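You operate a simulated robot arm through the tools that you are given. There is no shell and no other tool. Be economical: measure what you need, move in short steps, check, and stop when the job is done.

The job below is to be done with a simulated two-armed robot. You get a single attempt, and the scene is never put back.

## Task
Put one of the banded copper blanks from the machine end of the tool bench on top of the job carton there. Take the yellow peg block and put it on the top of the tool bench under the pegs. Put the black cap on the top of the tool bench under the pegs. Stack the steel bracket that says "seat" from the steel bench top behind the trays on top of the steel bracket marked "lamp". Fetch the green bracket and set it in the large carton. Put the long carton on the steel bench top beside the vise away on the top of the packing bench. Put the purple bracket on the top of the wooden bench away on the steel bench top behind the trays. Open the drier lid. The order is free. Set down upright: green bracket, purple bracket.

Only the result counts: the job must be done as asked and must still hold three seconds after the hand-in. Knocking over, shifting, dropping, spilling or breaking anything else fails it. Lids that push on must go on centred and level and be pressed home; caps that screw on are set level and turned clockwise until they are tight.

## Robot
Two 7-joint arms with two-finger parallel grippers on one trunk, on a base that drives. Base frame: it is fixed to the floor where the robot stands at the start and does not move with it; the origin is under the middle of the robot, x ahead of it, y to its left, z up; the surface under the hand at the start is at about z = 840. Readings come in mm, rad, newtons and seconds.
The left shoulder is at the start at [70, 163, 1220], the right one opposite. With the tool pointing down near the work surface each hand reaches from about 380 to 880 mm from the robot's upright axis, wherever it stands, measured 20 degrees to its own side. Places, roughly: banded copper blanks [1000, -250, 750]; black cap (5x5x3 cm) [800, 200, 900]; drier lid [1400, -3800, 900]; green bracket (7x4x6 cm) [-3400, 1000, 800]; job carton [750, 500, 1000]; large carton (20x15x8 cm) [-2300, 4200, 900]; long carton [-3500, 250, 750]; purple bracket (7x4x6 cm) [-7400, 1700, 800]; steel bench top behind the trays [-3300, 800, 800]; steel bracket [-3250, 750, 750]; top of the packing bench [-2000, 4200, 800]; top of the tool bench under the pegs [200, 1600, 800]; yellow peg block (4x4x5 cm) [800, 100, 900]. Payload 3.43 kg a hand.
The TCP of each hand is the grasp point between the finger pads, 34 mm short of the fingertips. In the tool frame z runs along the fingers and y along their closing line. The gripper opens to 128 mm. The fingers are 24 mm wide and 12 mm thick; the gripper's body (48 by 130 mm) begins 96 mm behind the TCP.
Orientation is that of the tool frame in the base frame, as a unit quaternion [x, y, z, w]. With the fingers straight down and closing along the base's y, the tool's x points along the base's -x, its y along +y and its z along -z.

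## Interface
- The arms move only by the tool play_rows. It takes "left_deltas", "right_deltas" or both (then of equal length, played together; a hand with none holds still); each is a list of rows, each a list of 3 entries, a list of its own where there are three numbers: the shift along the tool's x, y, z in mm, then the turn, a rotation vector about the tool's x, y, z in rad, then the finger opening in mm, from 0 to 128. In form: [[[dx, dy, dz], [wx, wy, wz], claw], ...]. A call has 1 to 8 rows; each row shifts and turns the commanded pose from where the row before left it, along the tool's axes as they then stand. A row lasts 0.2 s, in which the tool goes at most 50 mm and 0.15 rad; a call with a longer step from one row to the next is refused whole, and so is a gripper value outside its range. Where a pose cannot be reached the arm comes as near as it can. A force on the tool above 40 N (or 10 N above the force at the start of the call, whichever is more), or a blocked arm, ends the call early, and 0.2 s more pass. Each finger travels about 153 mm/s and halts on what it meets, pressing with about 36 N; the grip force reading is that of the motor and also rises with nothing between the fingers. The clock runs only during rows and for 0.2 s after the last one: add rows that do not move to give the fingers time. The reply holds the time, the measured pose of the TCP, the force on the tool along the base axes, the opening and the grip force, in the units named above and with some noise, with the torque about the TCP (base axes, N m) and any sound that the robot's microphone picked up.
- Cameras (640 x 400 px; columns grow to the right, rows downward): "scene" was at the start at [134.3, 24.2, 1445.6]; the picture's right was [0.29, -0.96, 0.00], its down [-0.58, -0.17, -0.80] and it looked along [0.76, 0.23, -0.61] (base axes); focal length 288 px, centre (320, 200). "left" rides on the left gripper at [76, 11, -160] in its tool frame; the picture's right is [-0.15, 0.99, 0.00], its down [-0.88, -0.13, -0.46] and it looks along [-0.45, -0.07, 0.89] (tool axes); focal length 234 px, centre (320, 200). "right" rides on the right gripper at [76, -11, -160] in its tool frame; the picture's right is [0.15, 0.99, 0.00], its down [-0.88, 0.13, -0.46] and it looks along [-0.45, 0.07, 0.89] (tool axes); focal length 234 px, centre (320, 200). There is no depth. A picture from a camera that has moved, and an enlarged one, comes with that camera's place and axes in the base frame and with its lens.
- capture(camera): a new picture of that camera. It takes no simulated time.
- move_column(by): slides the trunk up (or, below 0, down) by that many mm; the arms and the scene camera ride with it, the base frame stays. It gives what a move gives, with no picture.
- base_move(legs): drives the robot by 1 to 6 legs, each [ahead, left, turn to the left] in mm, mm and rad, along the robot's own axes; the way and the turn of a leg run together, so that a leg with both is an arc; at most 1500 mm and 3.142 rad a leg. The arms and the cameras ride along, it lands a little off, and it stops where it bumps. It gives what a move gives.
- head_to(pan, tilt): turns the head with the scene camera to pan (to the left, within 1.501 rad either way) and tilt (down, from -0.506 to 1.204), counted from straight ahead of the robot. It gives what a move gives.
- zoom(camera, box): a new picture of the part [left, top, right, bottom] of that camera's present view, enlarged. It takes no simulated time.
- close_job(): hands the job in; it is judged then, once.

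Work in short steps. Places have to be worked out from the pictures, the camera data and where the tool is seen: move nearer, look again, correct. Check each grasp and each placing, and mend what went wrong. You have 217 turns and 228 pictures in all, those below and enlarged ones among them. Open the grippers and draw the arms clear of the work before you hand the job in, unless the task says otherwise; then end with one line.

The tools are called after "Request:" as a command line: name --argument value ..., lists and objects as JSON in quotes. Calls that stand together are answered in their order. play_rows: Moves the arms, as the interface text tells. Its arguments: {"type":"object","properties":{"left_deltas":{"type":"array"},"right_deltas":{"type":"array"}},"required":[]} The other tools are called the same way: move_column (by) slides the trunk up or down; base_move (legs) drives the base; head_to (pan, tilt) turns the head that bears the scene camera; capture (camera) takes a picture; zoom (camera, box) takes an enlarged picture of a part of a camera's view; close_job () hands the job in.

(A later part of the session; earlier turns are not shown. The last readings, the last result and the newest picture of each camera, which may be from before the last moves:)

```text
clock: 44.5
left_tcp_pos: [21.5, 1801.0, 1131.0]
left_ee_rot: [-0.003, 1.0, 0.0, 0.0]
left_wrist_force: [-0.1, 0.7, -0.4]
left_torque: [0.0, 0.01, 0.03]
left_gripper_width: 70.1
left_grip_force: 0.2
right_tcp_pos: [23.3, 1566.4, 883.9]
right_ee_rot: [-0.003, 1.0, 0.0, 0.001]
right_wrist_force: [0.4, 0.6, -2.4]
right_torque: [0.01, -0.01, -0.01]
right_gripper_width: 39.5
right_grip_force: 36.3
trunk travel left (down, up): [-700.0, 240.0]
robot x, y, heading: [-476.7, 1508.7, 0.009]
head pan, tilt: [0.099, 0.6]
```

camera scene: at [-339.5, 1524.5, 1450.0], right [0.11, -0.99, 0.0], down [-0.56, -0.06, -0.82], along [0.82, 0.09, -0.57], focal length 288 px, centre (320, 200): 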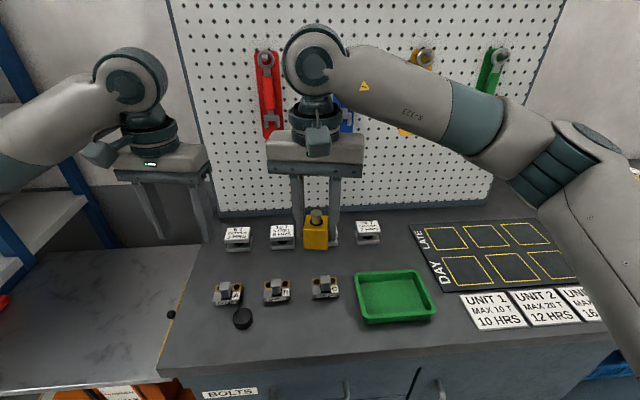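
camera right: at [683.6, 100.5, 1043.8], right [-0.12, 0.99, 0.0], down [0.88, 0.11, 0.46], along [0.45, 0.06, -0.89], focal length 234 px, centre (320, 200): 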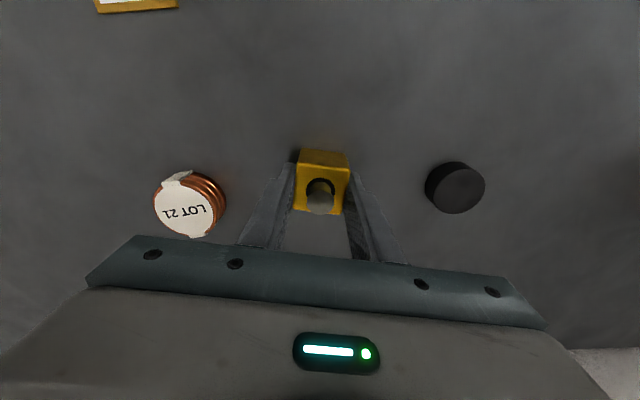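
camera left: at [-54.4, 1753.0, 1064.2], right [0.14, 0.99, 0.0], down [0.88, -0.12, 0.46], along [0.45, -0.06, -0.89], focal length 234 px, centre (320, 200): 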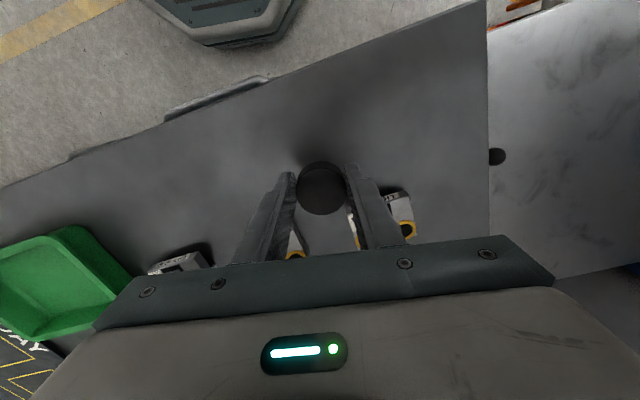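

The reading still shows the block's weight, so it hasn't touched yet. I go down until contact.

Request:
play_rows --right_deltas '[[[0, 0, 1.5], [0, 0, 0], 20], [[0, 0, 1.5], [0, 0, 0], 20], [[0, 0, 0], [0, 0, 0], 20]]'

Request:
zoom --camera "scene" --box '[220, 220, 420, 345]'

```text
clock: 45.3
left_tcp_pos: [20.1, 1800.7, 1131.6]
left_ee_rot: [-0.003, 1.0, 0.0, 0.001]
left_wrist_force: [0.2, -0.1, -0.2]
left_torque: [-0.01, -0.01, 0.01]
left_gripper_width: 70.0
left_grip_force: 0.0
right_tcp_pos: [22.2, 1566.4, 884.7]
right_ee_rot: [-0.002, 1.0, 0.0, 0.002]
right_wrist_force: [4.4, -1.0, 25.0]
right_torque: [-0.18, 0.31, 0.04]
right_gripper_width: 39.5
right_grip_force: 35.8
trunk travel left (down, up): [-700.0, 240.0]
robot x, y, heading: [-477.4, 1514.0, 0.007]
head pan, tilt: [0.099, 0.6]
```

```text
3.20 times, centred on (320, 282) of scene
camera zoom: at [-340.9, 1521.8, 1450.6], right [0.11, -0.99, 0.0], down [-0.56, -0.06, -0.83], along [0.82, 0.09, -0.56], focal length 920 px, centre (320, -64)
```

zoom: 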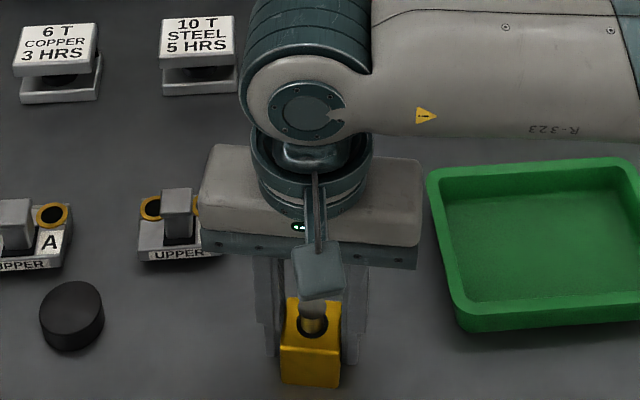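

Firm contact now. I release and rise.

Request:
play_rows --right_deltas '[[[0, 0, -1], [0, 0, 0], 20], [[0, 0, 0], [0, 0, 0], 50], [[0, 0, 0], [0, 0, 0], 66], [[0, 0, 0], [0, 0, 0], 66], [[0, 0, -45], [0, 0, 0], 66], [[0, 0, -45], [0, 0, 0], 70], [[0, 0, -45], [0, 0, 0], 70], [[0, 0, -45], [0, 0, 0], 70]]'

Request:
play_rows --right_deltas '[[[0, -20, -45], [0, 0, 0], 70], [[0, -40, -15], [0, 0, 0], 70], [[0, -40, 0], [0, 0, 0], 70], [[0, -40, 0], [0, 0, 0], 70], [[0, -40, 0], [0, 0, 0], 70]]'

Request:
zoom --camera "scene" --box '[180, 230, 420, 380]'

```text
clock: 47.1
left_tcp_pos: [21.5, 1800.9, 1131.0]
left_ee_rot: [-0.003, 1.0, 0.0, 0.001]
left_wrist_force: [0.0, -0.4, 0.3]
left_torque: [0.03, 0.01, 0.0]
left_gripper_width: 70.1
left_grip_force: 0.1
right_tcp_pos: [21.4, 1567.1, 1061.8]
right_ee_rot: [-0.003, 1.0, 0.0, 0.001]
right_wrist_force: [0.3, -0.2, 0.0]
right_torque: [0.0, 0.01, 0.03]
right_gripper_width: 70.2
right_grip_force: 0.2
trunk travel left (down, up): [-700.0, 240.0]
robot x, y, heading: [-478.6, 1511.1, 0.006]
head pan, tilt: [0.099, 0.6]
```

```text
clock: 48.3
left_tcp_pos: [22.2, 1799.0, 1131.2]
left_ee_rot: [-0.004, 1.0, 0.002, -0.001]
left_wrist_force: [0.6, 0.1, 0.4]
left_torque: [0.04, -0.02, 0.0]
left_gripper_width: 70.0
left_grip_force: 0.1
right_tcp_pos: [22.0, 1387.0, 1120.6]
right_ee_rot: [-0.002, 1.0, 0.001, 0.0]
right_wrist_force: [-0.1, 0.4, 0.3]
right_torque: [0.04, 0.0, -0.05]
right_gripper_width: 70.3
right_grip_force: 0.1
trunk travel left (down, up): [-700.0, 240.0]
robot x, y, heading: [-478.0, 1513.7, 0.01]
head pan, tilt: [0.099, 0.6]
```

```text
2.67 times, centred on (300, 305) of scene
camera zoom: at [-339.3, 1519.7, 1450.1], right [0.11, -0.99, 0.0], down [-0.56, -0.06, -0.83], along [0.82, 0.09, -0.56], focal length 767 px, centre (373, -80)
```

zoom: 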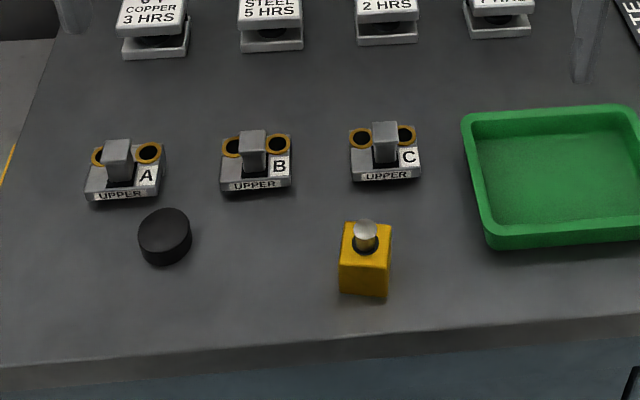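

Both items stand where asked. I back off and turn left to look at the rest of the room.

Request:
base_move --legs '[[-600, 0, 0], [0, 0, 1.57]]'

Request:
head_to --pan 0.9 --tilt 0.35

Request:
capture --camera "scene"

Request:
head_to --pan 0.0 --tilt 0.35

Request:
capture --camera "scene"

```text
clock: 55.5
left_tcp_pos: [-1365.5, 2012.2, 1130.2]
left_ee_rot: [0.708, -0.706, 0.0, 0.0]
left_wrist_force: [-0.2, -0.4, 1.1]
left_torque: [-0.01, -0.01, 0.02]
left_gripper_width: 69.9
left_grip_force: 0.0
right_tcp_pos: [-951.5, 2011.0, 1121.3]
right_ee_rot: [-0.707, 0.707, 0.0, -0.001]
right_wrist_force: [-0.3, -0.2, 0.9]
right_torque: [0.02, 0.0, 0.01]
right_gripper_width: 70.2
right_grip_force: 0.0
trunk travel left (down, up): [-700.0, 240.0]
robot x, y, heading: [-1080.8, 1512.0, 1.572]
head pan, tilt: [0.099, 0.6]
```

```text
clock: 56.6
left_tcp_pos: [-1365.3, 2012.5, 1131.1]
left_ee_rot: [0.708, -0.707, 0.0, 0.0]
left_wrist_force: [0.7, 0.4, -0.5]
left_torque: [0.01, -0.03, -0.01]
left_gripper_width: 70.3
left_grip_force: 0.1
right_tcp_pos: [-951.4, 2010.9, 1120.8]
right_ee_rot: [0.708, -0.707, 0.0, 0.0]
right_wrist_force: [-0.3, -0.3, 0.1]
right_torque: [-0.04, 0.01, 0.01]
right_gripper_width: 70.0
right_grip_force: 0.0
trunk travel left (down, up): [-700.0, 240.0]
robot x, y, heading: [-1082.5, 1508.5, 1.572]
head pan, tilt: [0.901, 0.351]
```

```text
197 pictures are left
camera scene: at [-1152.2, 1618.0, 1472.8], right [0.62, 0.78, 0.0], down [0.27, -0.21, -0.94], along [-0.74, 0.58, -0.34], focal length 288 px, centre (320, 200)
```

scene: 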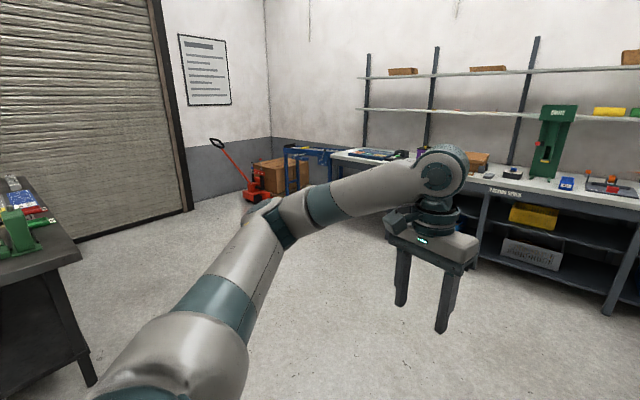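

```text
clock: 57.9
left_tcp_pos: [-1364.7, 2013.4, 1130.6]
left_ee_rot: [0.708, -0.706, 0.0, 0.0]
left_wrist_force: [0.5, -0.6, -0.6]
left_torque: [-0.01, 0.02, -0.03]
left_gripper_width: 70.1
left_grip_force: 0.1
right_tcp_pos: [-951.2, 2010.5, 1119.3]
right_ee_rot: [0.707, -0.707, 0.0, 0.0]
right_wrist_force: [-0.3, 0.2, -0.2]
right_torque: [-0.01, -0.02, 0.0]
right_gripper_width: 69.9
right_grip_force: 0.2
trunk travel left (down, up): [-700.0, 240.0]
robot x, y, heading: [-1078.1, 1512.0, 1.572]
head pan, tilt: [0.0, 0.351]
```

```text
196 pictures are left
camera scene: at [-1079.4, 1653.3, 1472.8], right [1.0, 0.0, 0.0], down [0.0, -0.34, -0.94], along [0.0, 0.94, -0.34], focal length 288 px, centre (320, 200)
```

scene: 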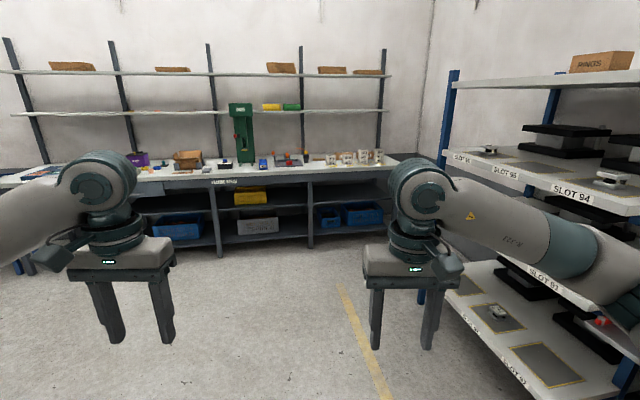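

The packing bench is ahead and the steel bench is off to the left. I turn to face the steel bench.

Request:
base_move --legs '[[0, 0, 1.57]]'

Request:
capture --camera "scene"

Request:
head_to --pan 0.9 --tilt 0.35

Request:
capture --camera "scene"

```text
clock: 62.1
left_tcp_pos: [-1582.0, 1227.1, 1130.8]
left_ee_rot: [1.0, -0.001, 0.0, 0.0]
left_wrist_force: [0.7, 0.2, 0.5]
left_torque: [0.04, -0.04, 0.02]
left_gripper_width: 69.9
left_grip_force: 0.0
right_tcp_pos: [-1580.3, 1639.6, 1120.5]
right_ee_rot: [1.0, -0.002, -0.001, 0.0]
right_wrist_force: [-0.7, 0.0, 0.1]
right_torque: [0.01, 0.01, -0.01]
right_gripper_width: 70.0
right_grip_force: 0.1
trunk travel left (down, up): [-700.0, 240.0]
robot x, y, heading: [-1080.6, 1509.5, 3.136]
head pan, tilt: [0.0, 0.351]
```

```text
195 pictures are left
camera scene: at [-1222.6, 1509.9, 1472.8], right [0.0, 1.0, 0.0], down [0.34, 0.0, -0.94], along [-0.94, 0.0, -0.34], focal length 288 px, centre (320, 200)
```

scene: 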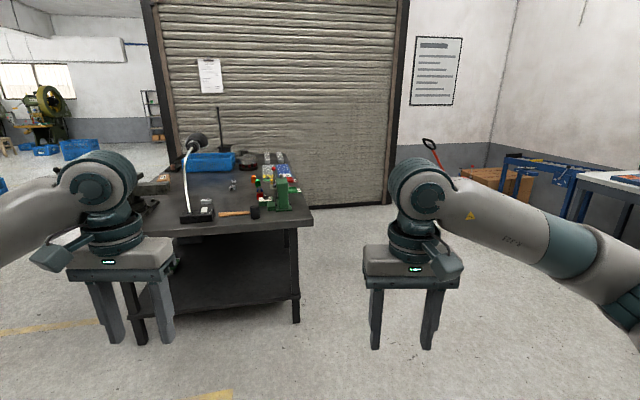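

```text
clock: 63.3
left_tcp_pos: [-1583.1, 1226.3, 1131.2]
left_ee_rot: [1.0, 0.0, 0.0, 0.0]
left_wrist_force: [0.4, -0.1, 0.6]
left_torque: [0.03, 0.0, 0.0]
left_gripper_width: 69.9
left_grip_force: 0.0
right_tcp_pos: [-1580.4, 1640.5, 1120.2]
right_ee_rot: [1.0, -0.002, 0.0, 0.0]
right_wrist_force: [0.0, -0.4, 0.1]
right_torque: [0.01, -0.01, 0.03]
right_gripper_width: 70.3
right_grip_force: 0.2
trunk travel left (down, up): [-700.0, 240.0]
robot x, y, heading: [-1078.5, 1509.2, 3.138]
head pan, tilt: [0.901, 0.351]
```

```text
194 pictures are left
camera scene: at [-1187.5, 1436.9, 1472.8], right [-0.78, 0.62, 0.0], down [0.21, 0.27, -0.94], along [-0.58, -0.73, -0.34], focal length 288 px, centre (320, 200)
```

scene: 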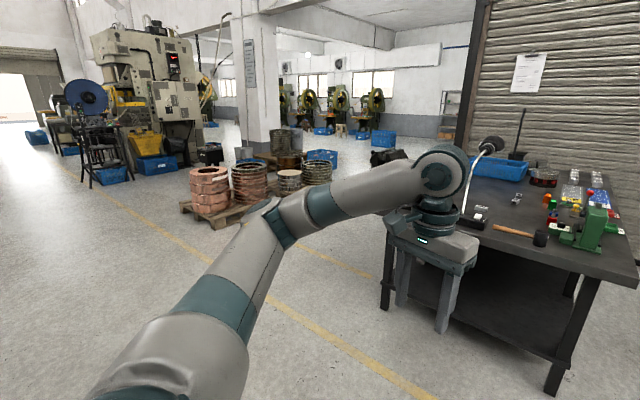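

The dark steel bench with the green vise is ahead-left. I drive nearer and look down on its top.

Request:
base_move --legs '[[700, 550, 0]]'

Request:
head_to --pan 0.0 --tilt 0.45

Request:
capture --camera "scene"

```text
clock: 68.0
left_tcp_pos: [-2286.8, 683.8, 1130.9]
left_ee_rot: [1.0, -0.001, 0.0, 0.0]
left_wrist_force: [0.4, -0.1, -0.2]
left_torque: [0.02, 0.0, 0.01]
left_gripper_width: 69.9
left_grip_force: 0.1
right_tcp_pos: [-2283.4, 1095.6, 1119.3]
right_ee_rot: [1.0, -0.002, 0.0, 0.001]
right_wrist_force: [-0.9, 0.8, -0.2]
right_torque: [0.01, -0.02, 0.0]
right_gripper_width: 70.0
right_grip_force: 0.0
trunk travel left (down, up): [-700.0, 240.0]
robot x, y, heading: [-1784.5, 962.8, 3.14]
head pan, tilt: [0.901, 0.351]
```

```text
clock: 69.2
left_tcp_pos: [-2286.8, 683.6, 1130.4]
left_ee_rot: [1.0, -0.002, 0.0, 0.0]
left_wrist_force: [-0.5, 0.0, -0.8]
left_torque: [-0.04, -0.01, 0.01]
left_gripper_width: 70.1
left_grip_force: 0.0
right_tcp_pos: [-2284.1, 1096.5, 1120.2]
right_ee_rot: [1.0, -0.003, 0.001, 0.0]
right_wrist_force: [-0.3, -0.6, -0.2]
right_torque: [-0.03, -0.04, 0.02]
right_gripper_width: 70.3
right_grip_force: 0.0
trunk travel left (down, up): [-700.0, 240.0]
robot x, y, heading: [-1783.2, 964.9, 3.137]
head pan, tilt: [0.0, 0.45]
```

```text
193 pictures are left
camera scene: at [-1925.3, 965.1, 1463.6], right [0.0, 1.0, 0.0], down [0.44, 0.0, -0.9], along [-0.9, 0.0, -0.44], focal length 288 px, centre (320, 200)
```

scene: 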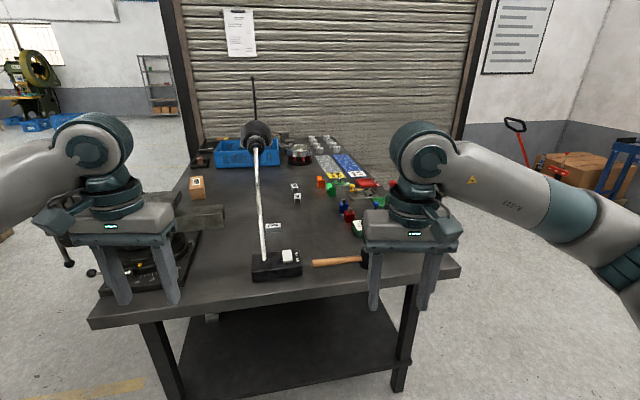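

I zoom in on the bench top to identify the brackets, carton and trays.

Request:
zoom --camera "scene" --box '[180, 125, 308, 205]'

Request:
zoom --camera "scene" --box '[280, 125, 408, 205]'

Request:
zoom --camera "scene" --box '[240, 180, 400, 280]'

```text
5.00 times, centred on (244, 165) of scene
camera zoom: at [-1925.3, 965.1, 1463.6], right [0.0, 1.0, 0.0], down [0.44, 0.0, -0.9], along [-0.9, 0.0, -0.44], focal length 1437 px, centre (700, 375)
```

zoom: 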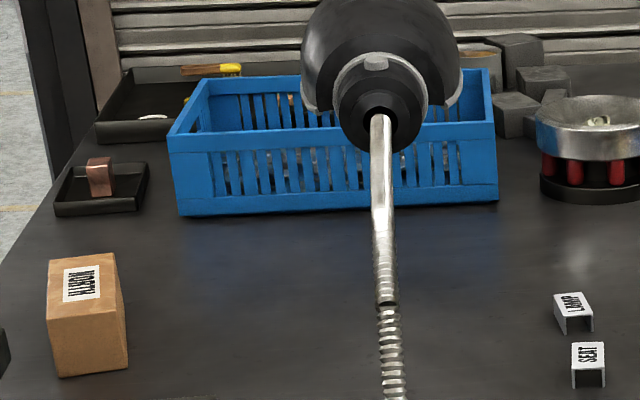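

```text
5.00 times, centred on (344, 165) of scene
camera zoom: at [-1925.3, 965.1, 1463.6], right [0.0, 1.0, 0.0], down [0.44, 0.0, -0.9], along [-0.9, 0.0, -0.44], focal length 1437 px, centre (200, 375)
```

zoom: 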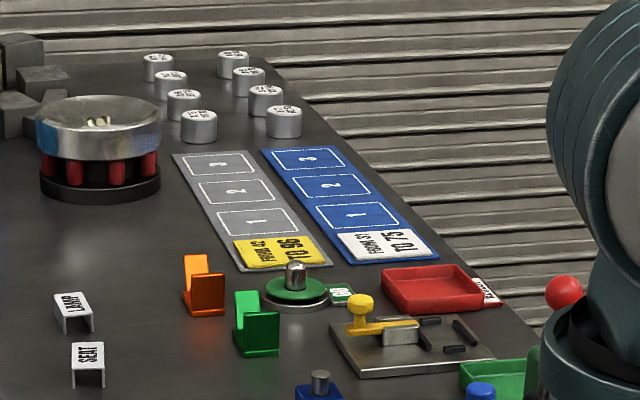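

```text
4.00 times, centred on (320, 230) of scene
camera zoom: at [-1925.3, 965.1, 1463.6], right [0.0, 1.0, 0.0], down [0.44, 0.0, -0.9], along [-0.9, 0.0, -0.44], focal length 1150 px, centre (320, 80)
```

zoom: 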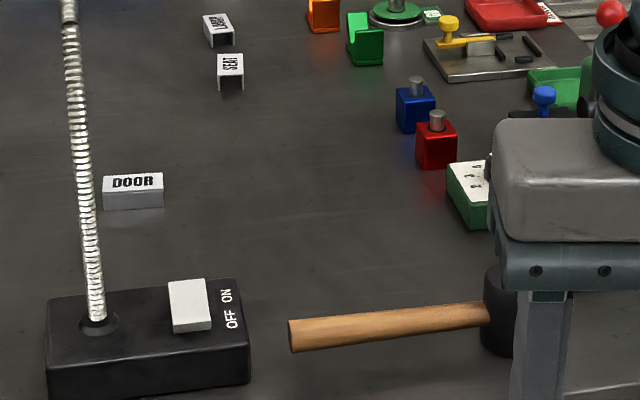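

The bench is rotated about 0.2 rad. The SEAT and LAMP brackets and the green one are near (-3330, 844), (-3480, 816) and (-3410, 1030), best reached from the +y side. The long carton, near (-3500, 240), is reachable from the -y side, so I go there first.

Request:
base_move --legs '[[0, 1350, 0], [1000, 0, 0]]'

Request:
capture --camera "scene"

Request:
head_to --pan -0.7 --tilt 0.45

Request:
capture --camera "scene"

```text
clock: 80.7
left_tcp_pos: [-3324.8, -615.6, 1130.7]
left_ee_rot: [1.0, -0.014, 0.001, 0.0]
left_wrist_force: [-0.2, -0.5, 0.1]
left_torque: [0.01, -0.01, 0.03]
left_gripper_width: 70.0
left_grip_force: 0.0
right_tcp_pos: [-3312.3, -201.1, 1120.3]
right_ee_rot: [1.0, -0.015, -0.001, 0.0]
right_wrist_force: [0.2, 0.3, 0.4]
right_torque: [-0.01, -0.01, -0.01]
right_gripper_width: 70.0
right_grip_force: 0.1
trunk travel left (down, up): [-700.0, 240.0]
robot x, y, heading: [-2814.9, -344.0, 3.111]
head pan, tilt: [0.0, 0.45]
```

```text
189 pictures are left
camera scene: at [-2957.3, -340.5, 1463.6], right [0.03, 1.0, 0.0], down [0.44, -0.01, -0.9], along [-0.9, 0.02, -0.44], focal length 288 px, centre (320, 200)
```

scene: 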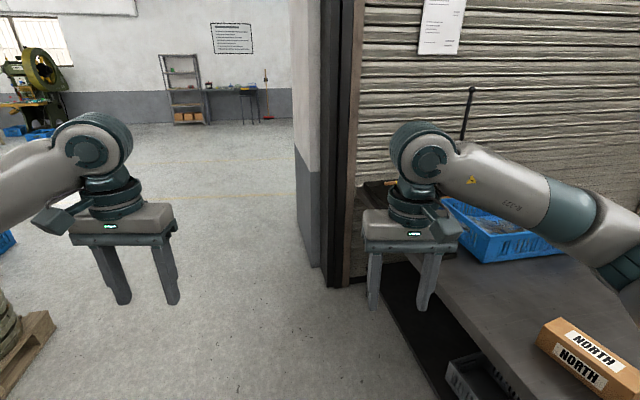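

```text
clock: 81.8
left_tcp_pos: [-3325.2, -614.6, 1130.3]
left_ee_rot: [1.0, -0.014, -0.001, 0.0]
left_wrist_force: [0.0, 0.4, 0.0]
left_torque: [0.03, 0.01, -0.01]
left_gripper_width: 70.2
left_grip_force: 0.0
right_tcp_pos: [-3313.0, -199.8, 1120.7]
right_ee_rot: [1.0, -0.013, 0.0, 0.0]
right_wrist_force: [0.1, -0.1, -0.1]
right_torque: [-0.02, 0.01, -0.01]
right_gripper_width: 70.0
right_grip_force: 0.2
trunk travel left (down, up): [-700.0, 240.0]
robot x, y, heading: [-2813.7, -341.7, 3.111]
head pan, tilt: [-0.7, 0.45]
```

```text
188 pictures are left
camera scene: at [-2934.3, -282.0, 1463.6], right [0.66, 0.75, 0.0], down [0.33, -0.29, -0.9], along [-0.67, 0.6, -0.44], focal length 288 px, centre (320, 200)
```

scene: 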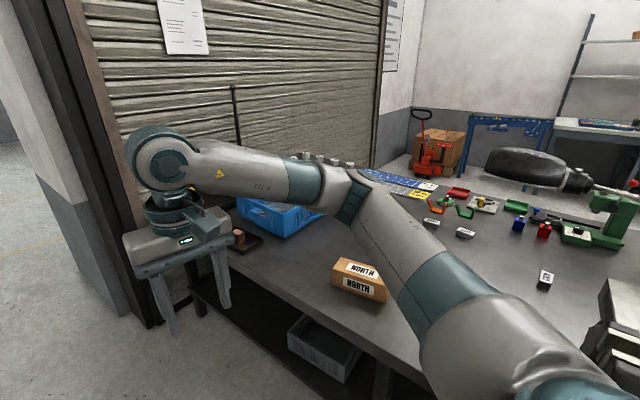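

The NORTH carton sits about (-3390, 300), with its long axis roughly 0.6 rad from x. I drive in front of it and turn toward the bench.

Request:
base_move --legs '[[440, -60, 0], [0, 0, -1.33]]'

Request:
head_to --pan 0.0 --tilt 0.8

Request:
capture --camera "scene"

```text
clock: 87.7
left_tcp_pos: [-3649.3, 153.9, 1131.3]
left_ee_rot: [0.784, -0.621, 0.001, 0.0]
left_wrist_force: [-0.1, 0.5, -0.9]
left_torque: [0.03, 0.01, 0.0]
left_gripper_width: 70.0
left_grip_force: 0.1
right_tcp_pos: [-3246.8, 247.4, 1120.7]
right_ee_rot: [0.783, -0.622, -0.001, 0.0]
right_wrist_force: [-0.4, 0.8, -0.3]
right_torque: [0.02, 0.02, -0.01]
right_gripper_width: 69.8
right_grip_force: 0.0
trunk travel left (down, up): [-700.0, 240.0]
robot x, y, heading: [-3259.5, -270.1, 1.805]
head pan, tilt: [-0.7, 0.45]
```

```text
clock: 88.8
left_tcp_pos: [-3648.1, 154.5, 1130.7]
left_ee_rot: [0.784, -0.62, 0.0, 0.0]
left_wrist_force: [-0.6, -0.5, -0.4]
left_torque: [0.01, 0.01, -0.02]
left_gripper_width: 70.0
left_grip_force: 0.0
right_tcp_pos: [-3245.8, 246.4, 1121.4]
right_ee_rot: [0.784, -0.621, 0.0, 0.0]
right_wrist_force: [1.4, -0.9, 0.3]
right_torque: [0.01, 0.03, -0.01]
right_gripper_width: 70.1
right_grip_force: 0.1
trunk travel left (down, up): [-700.0, 240.0]
robot x, y, heading: [-3257.5, -268.3, 1.798]
head pan, tilt: [0.0, 0.799]
```

```text
187 pictures are left
camera scene: at [-3285.7, -142.9, 1433.2], right [0.97, 0.23, 0.0], down [0.16, -0.7, -0.7], along [-0.16, 0.68, -0.72], focal length 288 px, centre (320, 200)
```

scene: 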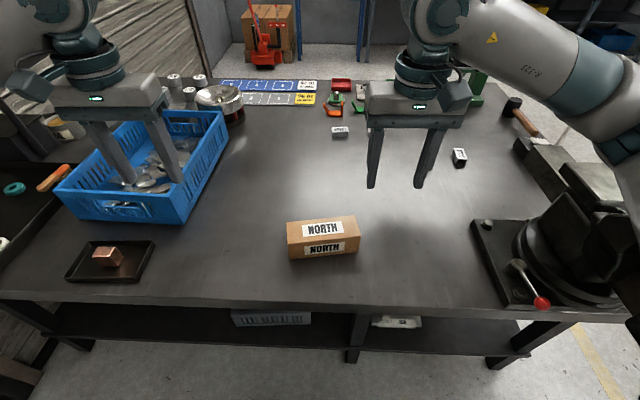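

I zoom in on the carton for its exact pose.

Request:
zoom --camera "scene" --box '[260, 190, 388, 270]'

```text
5.00 times, centred on (324, 230) of scene
camera zoom: at [-3285.7, -142.9, 1433.2], right [0.97, 0.23, 0.0], down [0.16, -0.7, -0.7], along [-0.16, 0.68, -0.72], focal length 1437 px, centre (300, 50)
```

zoom: 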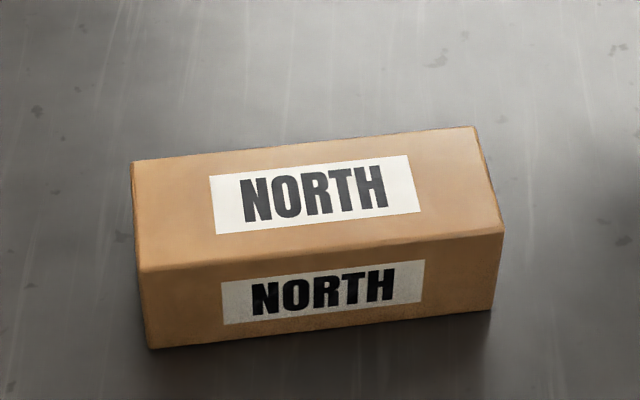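

The carton measures about 184×69×70 mm, centred near (-3384, 308) with its axis at 0.37 rad. I turn the right hand so it closes across the short side.

Request:
play_rows --right_deltas '[[[0, 0, 0], [0, 0, 0.1436], 100], [[0, 0, 0], [0, 0, 0.1436], 110], [[0, 0, 0], [0, 0, 0.1436], 110], [[0, 0, 0], [0, 0, 0.1436], 110], [[0, 0, 0], [0, 0, 0.1436], 110], [[0, 0, 0], [0, 0, 0.1436], 110], [[0, 0, 0], [0, 0, 0.1436], 110], [[0, 0, 0], [0, 0, 0.1436], 110]]'

Request:
play_rows --right_deltas '[[[0, 0, 0], [0, 0, 0.1436], 110], [[0, 0, 0], [0, 0, 0.1436], 110], [[0, 0, 0], [0, 0, 0], 110]]'

```text
clock: 90.6
left_tcp_pos: [-3648.7, 153.8, 1132.3]
left_ee_rot: [0.785, -0.62, 0.0, -0.001]
left_wrist_force: [-0.1, 0.0, 0.0]
left_torque: [-0.01, 0.01, 0.01]
left_gripper_width: 70.2
left_grip_force: 0.1
right_tcp_pos: [-3245.7, 248.5, 1121.5]
right_ee_rot: [-0.319, 0.948, -0.001, 0.0]
right_wrist_force: [0.9, 0.4, 0.3]
right_torque: [-0.03, 0.01, 0.0]
right_gripper_width: 109.9
right_grip_force: 0.0
trunk travel left (down, up): [-700.0, 240.0]
robot x, y, heading: [-3255.5, -269.8, 1.81]
head pan, tilt: [0.0, 0.799]
```

```text
clock: 91.4
left_tcp_pos: [-3648.3, 154.5, 1130.2]
left_ee_rot: [0.785, -0.62, 0.0, 0.0]
left_wrist_force: [1.2, 0.1, 0.6]
left_torque: [0.03, -0.02, 0.01]
left_gripper_width: 70.4
left_grip_force: 0.1
right_tcp_pos: [-3246.2, 246.9, 1120.3]
right_ee_rot: [-0.18, 0.984, 0.0, 0.0]
right_wrist_force: [0.0, 0.5, -0.2]
right_torque: [0.0, -0.02, 0.02]
right_gripper_width: 110.1
right_grip_force: 0.1
trunk travel left (down, up): [-700.0, 240.0]
robot x, y, heading: [-3258.0, -269.3, 1.806]
head pan, tilt: [0.0, 0.799]
```

The orientation is right. Now I move above the carton and look with the wrist camera.

Request:
play_rows --right_deltas '[[[27, 26.5, 20], [0, 0, 0], 110], [[27, 26.5, 20], [0, 0, 0], 110], [[27, 26.5, 20], [0, 0, 0], 110], [[26.4, 26.4, 20], [0, 0, 0], 110], [[0, 0, 30], [0, 0, 0], 110], [[0, 0, 0], [0, 0, 0], 110]]'

Request:
capture --camera "right"

```text
clock: 92.8
left_tcp_pos: [-3648.8, 154.4, 1130.6]
left_ee_rot: [0.784, -0.621, 0.0, 0.0]
left_wrist_force: [-0.6, -0.2, -0.1]
left_torque: [-0.01, -0.03, -0.01]
left_gripper_width: 70.1
left_grip_force: 0.1
right_tcp_pos: [-3385.0, 306.8, 1009.7]
right_ee_rot: [-0.181, 0.983, 0.0, 0.0]
right_wrist_force: [-0.8, 0.7, -0.3]
right_torque: [0.01, -0.03, 0.0]
right_gripper_width: 110.1
right_grip_force: 0.0
trunk travel left (down, up): [-700.0, 240.0]
robot x, y, heading: [-3259.1, -269.4, 1.8]
head pan, tilt: [0.0, 0.799]
```

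```text
185 pictures are left
camera right: at [-3451.6, 268.8, 1169.8], right [-0.49, 0.87, 0.0], down [0.78, 0.44, 0.46], along [0.4, 0.22, -0.89], focal length 234 px, centre (320, 200)
```

right: 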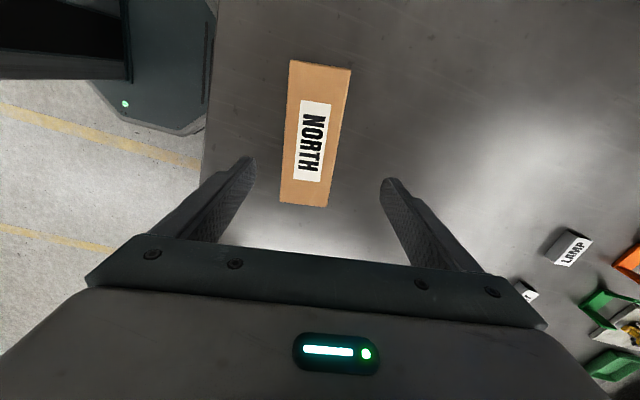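

Both views agree if the bench top is at about z=800 and the carton is centred at (-3381, 292). I correct, go down and grip low on the sides.

Request:
play_rows --right_deltas '[[[1.6, -15.4, 30], [0, 0, 0], 110], [[0, 0, 45], [0, 0, 0], 110], [[0, 0, 45], [0, 0, 0], 110], [[0, 0, 44], [0, 0, 0], 110], [[0, 0, 0], [0, 0, 0], 110]]'

Request:
capture --camera "right"

```text
clock: 94.0
left_tcp_pos: [-3649.4, 154.0, 1130.7]
left_ee_rot: [0.784, -0.62, 0.0, 0.0]
left_wrist_force: [-0.6, -0.6, 0.0]
left_torque: [0.0, 0.01, 0.02]
left_gripper_width: 70.0
left_grip_force: 0.0
right_tcp_pos: [-3378.3, 293.3, 845.1]
right_ee_rot: [-0.181, 0.983, -0.001, 0.0]
right_wrist_force: [-0.6, 0.5, -0.7]
right_torque: [0.01, 0.01, 0.02]
right_gripper_width: 110.0
right_grip_force: 0.0
trunk travel left (down, up): [-700.0, 240.0]
robot x, y, heading: [-3259.1, -270.5, 1.802]
head pan, tilt: [0.0, 0.799]
```

```text
184 pictures are left
camera right: at [-3446.1, 254.6, 1005.8], right [-0.49, 0.87, 0.0], down [0.78, 0.44, 0.46], along [0.4, 0.22, -0.89], focal length 234 px, centre (320, 200)
```

right: 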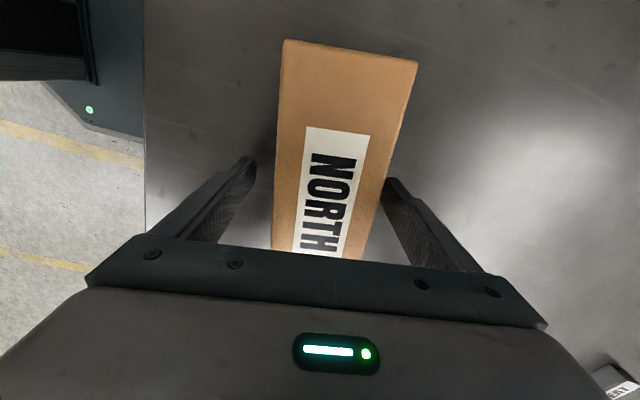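

The carton sits between the fingers, so I close.

Request:
play_rows --right_deltas '[[[0, 0, 0], [0, 0, 0], 50], [[0, 0, 0], [0, 0, 0], 50], [[0, 0, 0], [0, 0, 0], 50]]'

Request:
play_rows --right_deltas '[[[0, 0, -40], [0, 0, 0], 50], [[0, 0, -40], [0, 0, 0], 50], [[0, 0, 0], [0, 0, 0], 50]]'

Request:
capture --camera "right"

```text
clock: 94.8
left_tcp_pos: [-3647.7, 153.9, 1130.8]
left_ee_rot: [0.784, -0.62, 0.0, 0.0]
left_wrist_force: [-0.1, 0.9, 0.0]
left_torque: [-0.02, 0.01, -0.03]
left_gripper_width: 70.0
left_grip_force: 0.1
right_tcp_pos: [-3379.3, 292.4, 846.7]
right_ee_rot: [-0.181, 0.983, 0.0, -0.001]
right_wrist_force: [0.8, 0.4, 0.0]
right_torque: [0.08, 0.17, 0.02]
right_gripper_width: 70.1
right_grip_force: 36.5
trunk travel left (down, up): [-700.0, 240.0]
robot x, y, heading: [-3257.3, -270.9, 1.805]
head pan, tilt: [0.0, 0.799]
```

```text
clock: 95.6
left_tcp_pos: [-3648.4, 153.9, 1130.3]
left_ee_rot: [0.784, -0.62, 0.0, -0.001]
left_wrist_force: [0.2, -0.2, 0.4]
left_torque: [-0.04, -0.01, 0.02]
left_gripper_width: 69.9
left_grip_force: 0.0
right_tcp_pos: [-3380.4, 292.9, 926.6]
right_ee_rot: [-0.182, 0.983, -0.001, -0.001]
right_wrist_force: [0.2, 0.2, -3.6]
right_torque: [0.0, 0.0, 0.0]
right_gripper_width: 69.7
right_grip_force: 36.0
trunk travel left (down, up): [-700.0, 240.0]
robot x, y, heading: [-3259.8, -268.1, 1.808]
head pan, tilt: [0.0, 0.799]
```

```text
183 pictures are left
camera right: at [-3445.8, 255.8, 1085.6], right [-0.49, 0.87, 0.0], down [0.78, 0.44, 0.46], along [0.4, 0.22, -0.89], focal length 234 px, centre (320, 200)
```

right: 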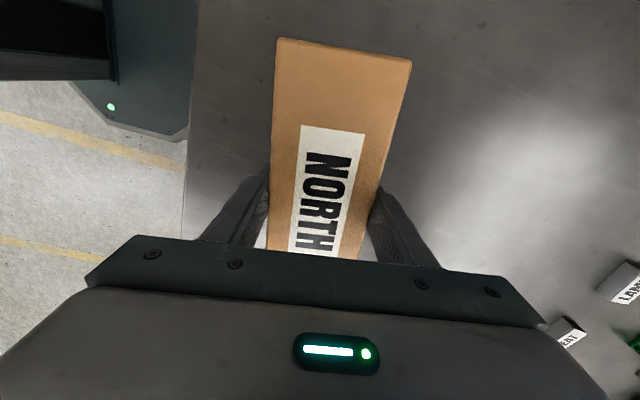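

The carton is held with a load of about 3.6 N. I lift it high and bring it to the robot's right side for driving.

Request:
play_rows --right_deltas '[[[0, 0, -45], [0, 0, 0], 50], [[0, 0, -45], [0, 0, 0], 50], [[0, 0, -45], [0, 0, 0], 50], [[0, 0, -45], [0, 0, 0], 50], [[-40, -25, 0], [0, 0, 0], 50], [[-40, -25, 0], [0, 0, 0], 50], [[-40, -25, 0], [0, 0, 0], 50], [[-40, -25, 0], [0, 0, 0], 50]]'

Request:
capture --camera "scene"

```text
clock: 97.4
left_tcp_pos: [-3647.3, 153.3, 1131.5]
left_ee_rot: [0.784, -0.62, -0.001, 0.0]
left_wrist_force: [0.2, 0.0, -0.1]
left_torque: [0.0, 0.04, 0.01]
left_gripper_width: 69.8
left_grip_force: 0.1
right_tcp_pos: [-3191.7, 255.9, 1103.1]
right_ee_rot: [-0.181, 0.984, -0.001, 0.0]
right_wrist_force: [0.9, -1.3, -4.0]
right_torque: [-0.04, 0.01, -0.01]
right_gripper_width: 69.7
right_grip_force: 36.0
trunk travel left (down, up): [-700.0, 240.0]
robot x, y, heading: [-3257.8, -272.7, 1.802]
head pan, tilt: [0.0, 0.799]
```

```text
182 pictures are left
camera scene: at [-3282.5, -143.0, 1433.3], right [0.97, 0.23, 0.0], down [0.16, -0.7, -0.7], along [-0.16, 0.68, -0.72], focal length 288 px, centre (320, 200)
```

scene: 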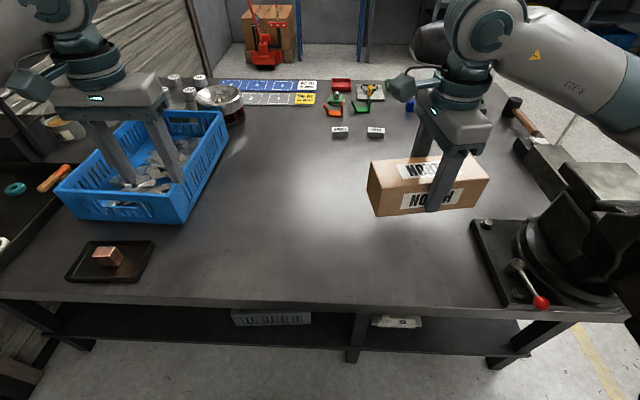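

I back out and turn toward -x, then look at the way past the door post to the wooden bench.

Request:
base_move --legs '[[-500, 0, 0], [0, 0, 1.34]]'

Request:
head_to --pan 0.0 --tilt 0.25

Request:
capture --camera "scene"

```text
clock: 103.7
left_tcp_pos: [-3632.3, -1061.7, 1131.3]
left_ee_rot: [1.0, 0.014, 0.0, 0.0]
left_wrist_force: [0.5, 0.8, 0.1]
left_torque: [0.04, -0.03, -0.02]
left_gripper_width: 70.2
left_grip_force: 0.0
right_tcp_pos: [-3641.1, -596.2, 1104.2]
right_ee_rot: [0.762, -0.648, 0.0, -0.001]
right_wrist_force: [-0.4, -0.6, -3.1]
right_torque: [0.03, -0.01, 0.02]
right_gripper_width: 69.6
right_grip_force: 35.7
trunk travel left (down, up): [-700.0, 240.0]
robot x, y, heading: [-3139.6, -762.3, -3.119]
head pan, tilt: [0.0, 0.799]
```

```text
clock: 104.7
left_tcp_pos: [-3630.5, -1061.7, 1130.0]
left_ee_rot: [1.0, 0.014, 0.0, 0.0]
left_wrist_force: [0.7, -0.2, -0.1]
left_torque: [0.02, -0.01, -0.01]
left_gripper_width: 70.1
left_grip_force: 0.2
right_tcp_pos: [-3641.7, -596.1, 1103.0]
right_ee_rot: [0.761, -0.648, 0.001, 0.001]
right_wrist_force: [0.2, 0.4, -3.5]
right_torque: [0.01, 0.01, 0.03]
right_gripper_width: 70.0
right_grip_force: 35.4
trunk travel left (down, up): [-700.0, 240.0]
robot x, y, heading: [-3139.9, -762.3, -3.116]
head pan, tilt: [0.0, 0.25]
```

```text
181 pictures are left
camera scene: at [-3280.4, -768.3, 1482.1], right [-0.03, 1.0, 0.0], down [0.25, 0.01, -0.97], along [-0.97, -0.03, -0.25], focal length 288 px, centre (320, 200)
```

scene: 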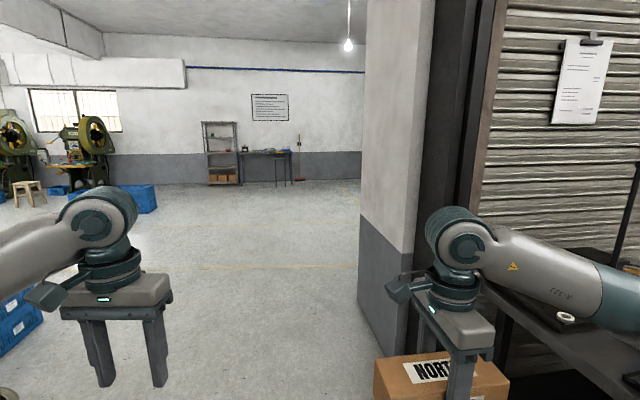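

The opening left of the wall is clear. I go through it and look to the right.

Request:
base_move --legs '[[1400, 400, 0], [1500, 0, 0]]'

Request:
head_to --pan -1.0 --tilt 0.25

Request:
capture --camera "scene"

```text
clock: 119.0
left_tcp_pos: [-6543.0, -1552.9, 1129.9]
left_ee_rot: [1.0, 0.018, 0.0, 0.0]
left_wrist_force: [-0.1, 0.5, -0.1]
left_torque: [0.03, -0.01, 0.04]
left_gripper_width: 70.0
left_grip_force: 0.1
right_tcp_pos: [-6556.3, -1087.9, 1103.9]
right_ee_rot: [0.764, -0.645, 0.001, 0.0]
right_wrist_force: [-0.1, 0.5, -1.9]
right_torque: [0.01, 0.02, -0.01]
right_gripper_width: 69.7
right_grip_force: 35.8
trunk travel left (down, up): [-700.0, 240.0]
robot x, y, heading: [-6050.7, -1254.2, -3.108]
head pan, tilt: [0.0, 0.25]
```

```text
clock: 120.3
left_tcp_pos: [-6542.9, -1552.2, 1130.8]
left_ee_rot: [1.0, 0.018, -0.001, 0.0]
left_wrist_force: [-0.2, -0.5, -0.1]
left_torque: [0.02, 0.0, 0.0]
left_gripper_width: 70.1
left_grip_force: 0.1
right_tcp_pos: [-6555.5, -1088.3, 1103.6]
right_ee_rot: [0.764, -0.645, 0.0, 0.0]
right_wrist_force: [0.0, -1.0, -4.0]
right_torque: [0.02, 0.0, -0.01]
right_gripper_width: 69.6
right_grip_force: 35.9
trunk travel left (down, up): [-700.0, 240.0]
robot x, y, heading: [-6050.4, -1248.6, -3.107]
head pan, tilt: [-1.0, 0.25]
```

```text
180 pictures are left
camera scene: at [-6154.4, -1176.2, 1482.2], right [0.82, 0.57, 0.0], down [0.14, -0.2, -0.97], along [-0.55, 0.8, -0.25], focal length 288 px, centre (320, 200)
```

scene: 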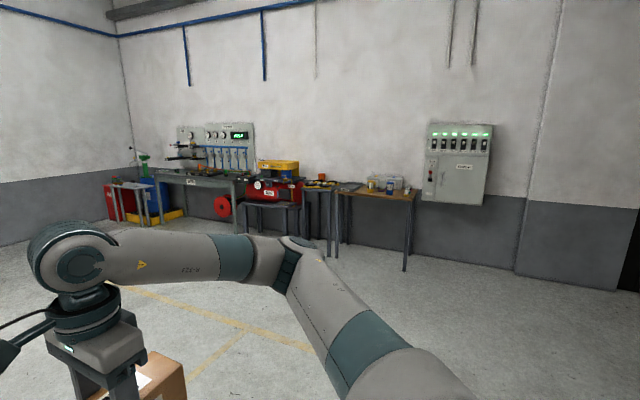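

The small wooden bench is straight that way, at about (-7400, 1700). I zoom in on it.

Request:
zoom --camera "scene" --box '[300, 165, 428, 245]'

```text
5.00 times, centred on (364, 205) of scene
camera zoom: at [-6154.4, -1176.2, 1482.2], right [0.82, 0.57, 0.0], down [0.14, -0.2, -0.97], along [-0.55, 0.8, -0.25], focal length 1437 px, centre (100, 175)
```

zoom: 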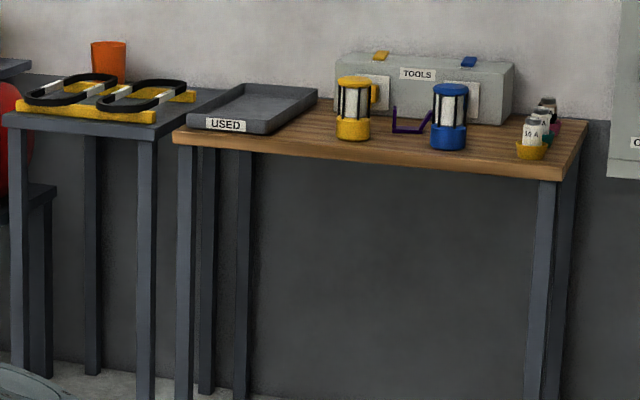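

The purple bracket stands between the two lanterns near (-7340, 1716). I drive up to the bench with the left hand roughly lined up.

Request:
base_move --legs '[[680, 0, 0], [0, 0, -1.443], [1500, 0, 0], [450, 0, 0]]'

Request:
head_to --pan 0.1 --tilt 0.5

Request:
capture --camera "scene"

```text
clock: 137.1
left_tcp_pos: [-7504.9, 1090.6, 1130.3]
left_ee_rot: [0.778, -0.628, 0.0, -0.001]
left_wrist_force: [0.1, 0.5, -0.5]
left_torque: [0.04, -0.02, -0.01]
left_gripper_width: 70.0
left_grip_force: 0.0
right_tcp_pos: [-7049.5, 1185.0, 1103.6]
right_ee_rot: [-0.172, 0.985, 0.0, 0.0]
right_wrist_force: [0.8, -0.2, -2.5]
right_torque: [-0.02, 0.02, 0.01]
right_gripper_width: 69.9
right_grip_force: 36.2
trunk travel left (down, up): [-700.0, 240.0]
robot x, y, heading: [-7122.2, 661.3, 1.787]
head pan, tilt: [-1.0, 0.25]
```

```text
clock: 138.4
left_tcp_pos: [-7503.9, 1090.2, 1130.8]
left_ee_rot: [0.779, -0.628, 0.0, 0.0]
left_wrist_force: [-0.2, 0.0, -0.4]
left_torque: [-0.02, 0.02, 0.01]
left_gripper_width: 70.1
left_grip_force: 0.0
right_tcp_pos: [-7049.7, 1184.3, 1103.6]
right_ee_rot: [-0.172, 0.985, 0.0, 0.001]
right_wrist_force: [-0.3, 0.2, -3.0]
right_torque: [0.0, -0.02, -0.02]
right_gripper_width: 69.9
right_grip_force: 35.9
trunk travel left (down, up): [-700.0, 240.0]
robot x, y, heading: [-7122.7, 658.3, 1.781]
head pan, tilt: [0.099, 0.499]
```

```text
178 pictures are left
camera scene: at [-7158.7, 794.8, 1459.1], right [0.95, 0.31, 0.0], down [0.15, -0.46, -0.88], along [-0.27, 0.84, -0.48], focal length 288 px, centre (320, 200)
```

scene: 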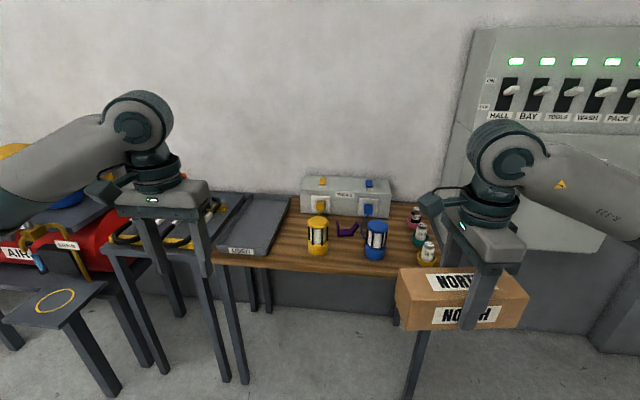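

Request:
zoom --camera "scene" --box '[280, 170, 440, 270]'

```text
4.00 times, centred on (360, 220) of scene
camera zoom: at [-7158.7, 794.8, 1459.1], right [0.95, 0.31, 0.0], down [0.15, -0.46, -0.88], along [-0.27, 0.84, -0.48], focal length 1150 px, centre (160, 120)
```

zoom: 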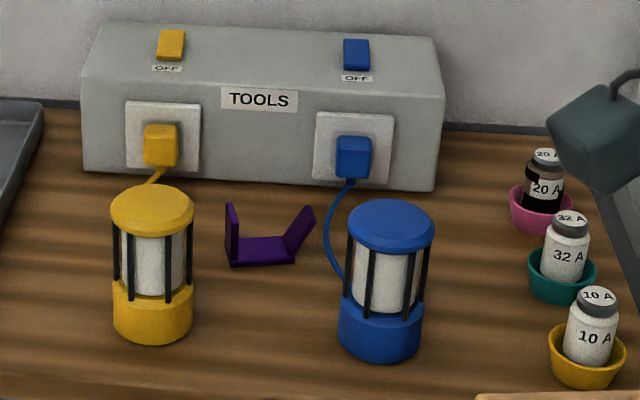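

The purple U-shaped bracket is at about (-7351, 1722), its width axis near 0.38 rad. I move closer so it's within the left hand's reach.

Request:
base_move --legs '[[445, -130, 0]]'

Request:
head_to --pan 0.15 --tilt 0.75

Request:
capture --camera "scene"

Request:
zoom --camera "scene" --box '[240, 150, 400, 250]'

```text
clock: 141.2
left_tcp_pos: [-7476.4, 1559.4, 1130.9]
left_ee_rot: [0.779, -0.627, 0.0, 0.0]
left_wrist_force: [-0.6, -1.1, -0.6]
left_torque: [-0.04, -0.02, 0.01]
left_gripper_width: 69.8
left_grip_force: 0.0
right_tcp_pos: [-7022.6, 1655.6, 1103.0]
right_ee_rot: [-0.174, 0.985, 0.001, -0.001]
right_wrist_force: [0.3, 0.2, -3.8]
right_torque: [0.0, -0.01, 0.03]
right_gripper_width: 69.6
right_grip_force: 36.4
trunk travel left (down, up): [-700.0, 240.0]
robot x, y, heading: [-7089.6, 1130.8, 1.786]
head pan, tilt: [0.099, 0.499]
```

```text
clock: 142.0
left_tcp_pos: [-7476.1, 1560.3, 1130.7]
left_ee_rot: [0.779, -0.627, 0.0, -0.001]
left_wrist_force: [-1.0, -0.5, -0.3]
left_torque: [0.03, -0.04, 0.04]
left_gripper_width: 70.2
left_grip_force: 0.1
right_tcp_pos: [-7021.7, 1655.9, 1103.5]
right_ee_rot: [-0.173, 0.985, -0.001, 0.0]
right_wrist_force: [-0.7, 0.7, -3.4]
right_torque: [0.0, 0.01, 0.0]
right_gripper_width: 69.4
right_grip_force: 36.7
trunk travel left (down, up): [-700.0, 240.0]
robot x, y, heading: [-7089.9, 1128.9, 1.784]
head pan, tilt: [0.15, 0.75]
```

```text
176 pictures are left
camera scene: at [-7131.4, 1256.4, 1437.1], right [0.93, 0.36, 0.0], down [0.24, -0.64, -0.73], along [-0.26, 0.68, -0.68], focal length 288 px, centre (320, 200)
```

scene: 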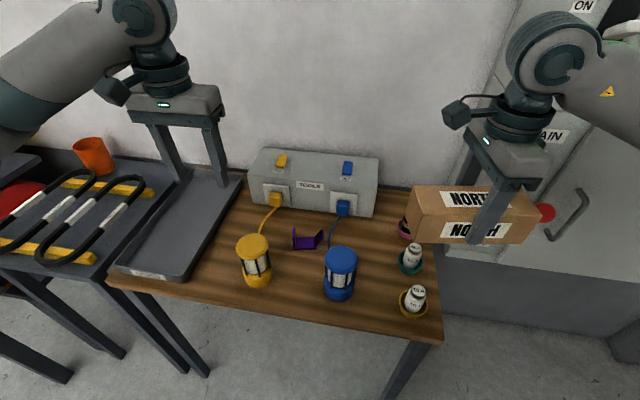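

```text
4.00 times, centred on (320, 200) of scene
camera zoom: at [-7131.4, 1256.4, 1437.1], right [0.93, 0.36, 0.0], down [0.24, -0.64, -0.73], along [-0.26, 0.68, -0.68], focal length 1150 px, centre (320, 200)
```

zoom: 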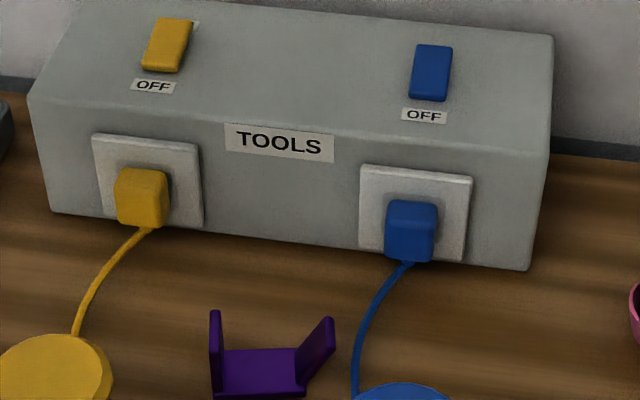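

The left vertical flange of the bracket is near (-7377, 1701). I turn the left hand 0.16 rad to match and move above it.

Request:
play_rows --left_deltas '[[[0, 0, 0], [0, 0, -0.08], 50], [[0, 0, 0], [0, 0, -0.08], 50], [[-23.5, -36.2, 10], [0, 0, 0], 50], [[-23.5, -36.2, 10], [0, 0, 0], 50], [[-23.5, -36.2, 10], [0, 0, 0], 50], [[-23.5, -36.2, 10], [0, 0, 0], 50], [[0, 0, 40], [0, 0, 0], 50], [[0, 0, 40], [0, 0, 0], 50]]'

Request:
capture --camera "left"

Request:
capture --camera "scene"

```text
clock: 143.8
left_tcp_pos: [-7378.1, 1702.3, 1008.8]
left_ee_rot: [0.827, -0.562, 0.001, 0.0]
left_wrist_force: [-0.6, 0.1, -0.1]
left_torque: [0.0, 0.04, 0.01]
left_gripper_width: 50.1
left_grip_force: 0.1
right_tcp_pos: [-7021.8, 1657.9, 1103.4]
right_ee_rot: [-0.174, 0.985, 0.0, -0.001]
right_wrist_force: [-0.5, 0.0, -3.8]
right_torque: [0.02, -0.01, -0.02]
right_gripper_width: 69.9
right_grip_force: 36.1
trunk travel left (down, up): [-700.0, 240.0]
robot x, y, heading: [-7093.0, 1136.1, 1.787]
head pan, tilt: [0.15, 0.75]
```

```text
174 pictures are left
camera left: at [-7361.1, 1627.8, 1167.1], right [-0.97, -0.23, 0.0], down [-0.2, 0.87, 0.46], along [-0.1, 0.44, -0.89], focal length 234 px, centre (320, 200)
```

left: 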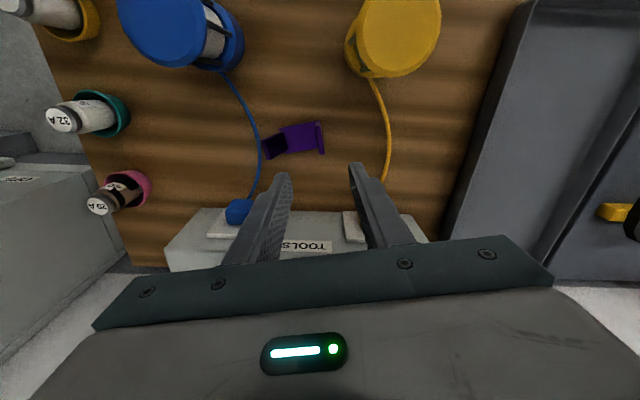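

```text
173 pictures are left
camera scene: at [-7131.6, 1257.0, 1437.1], right [0.93, 0.36, 0.0], down [0.24, -0.64, -0.73], along [-0.26, 0.68, -0.68], focal length 288 px, centre (320, 200)
```

scene: 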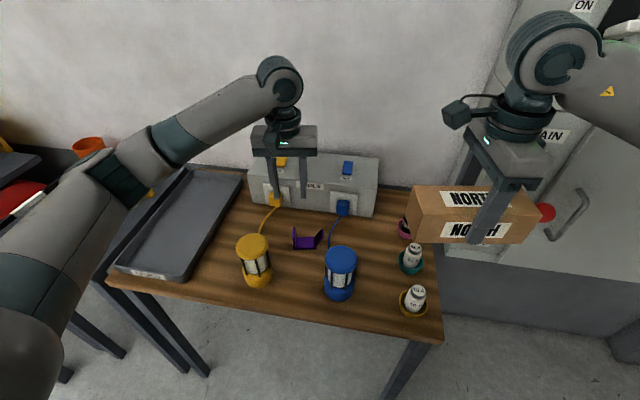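

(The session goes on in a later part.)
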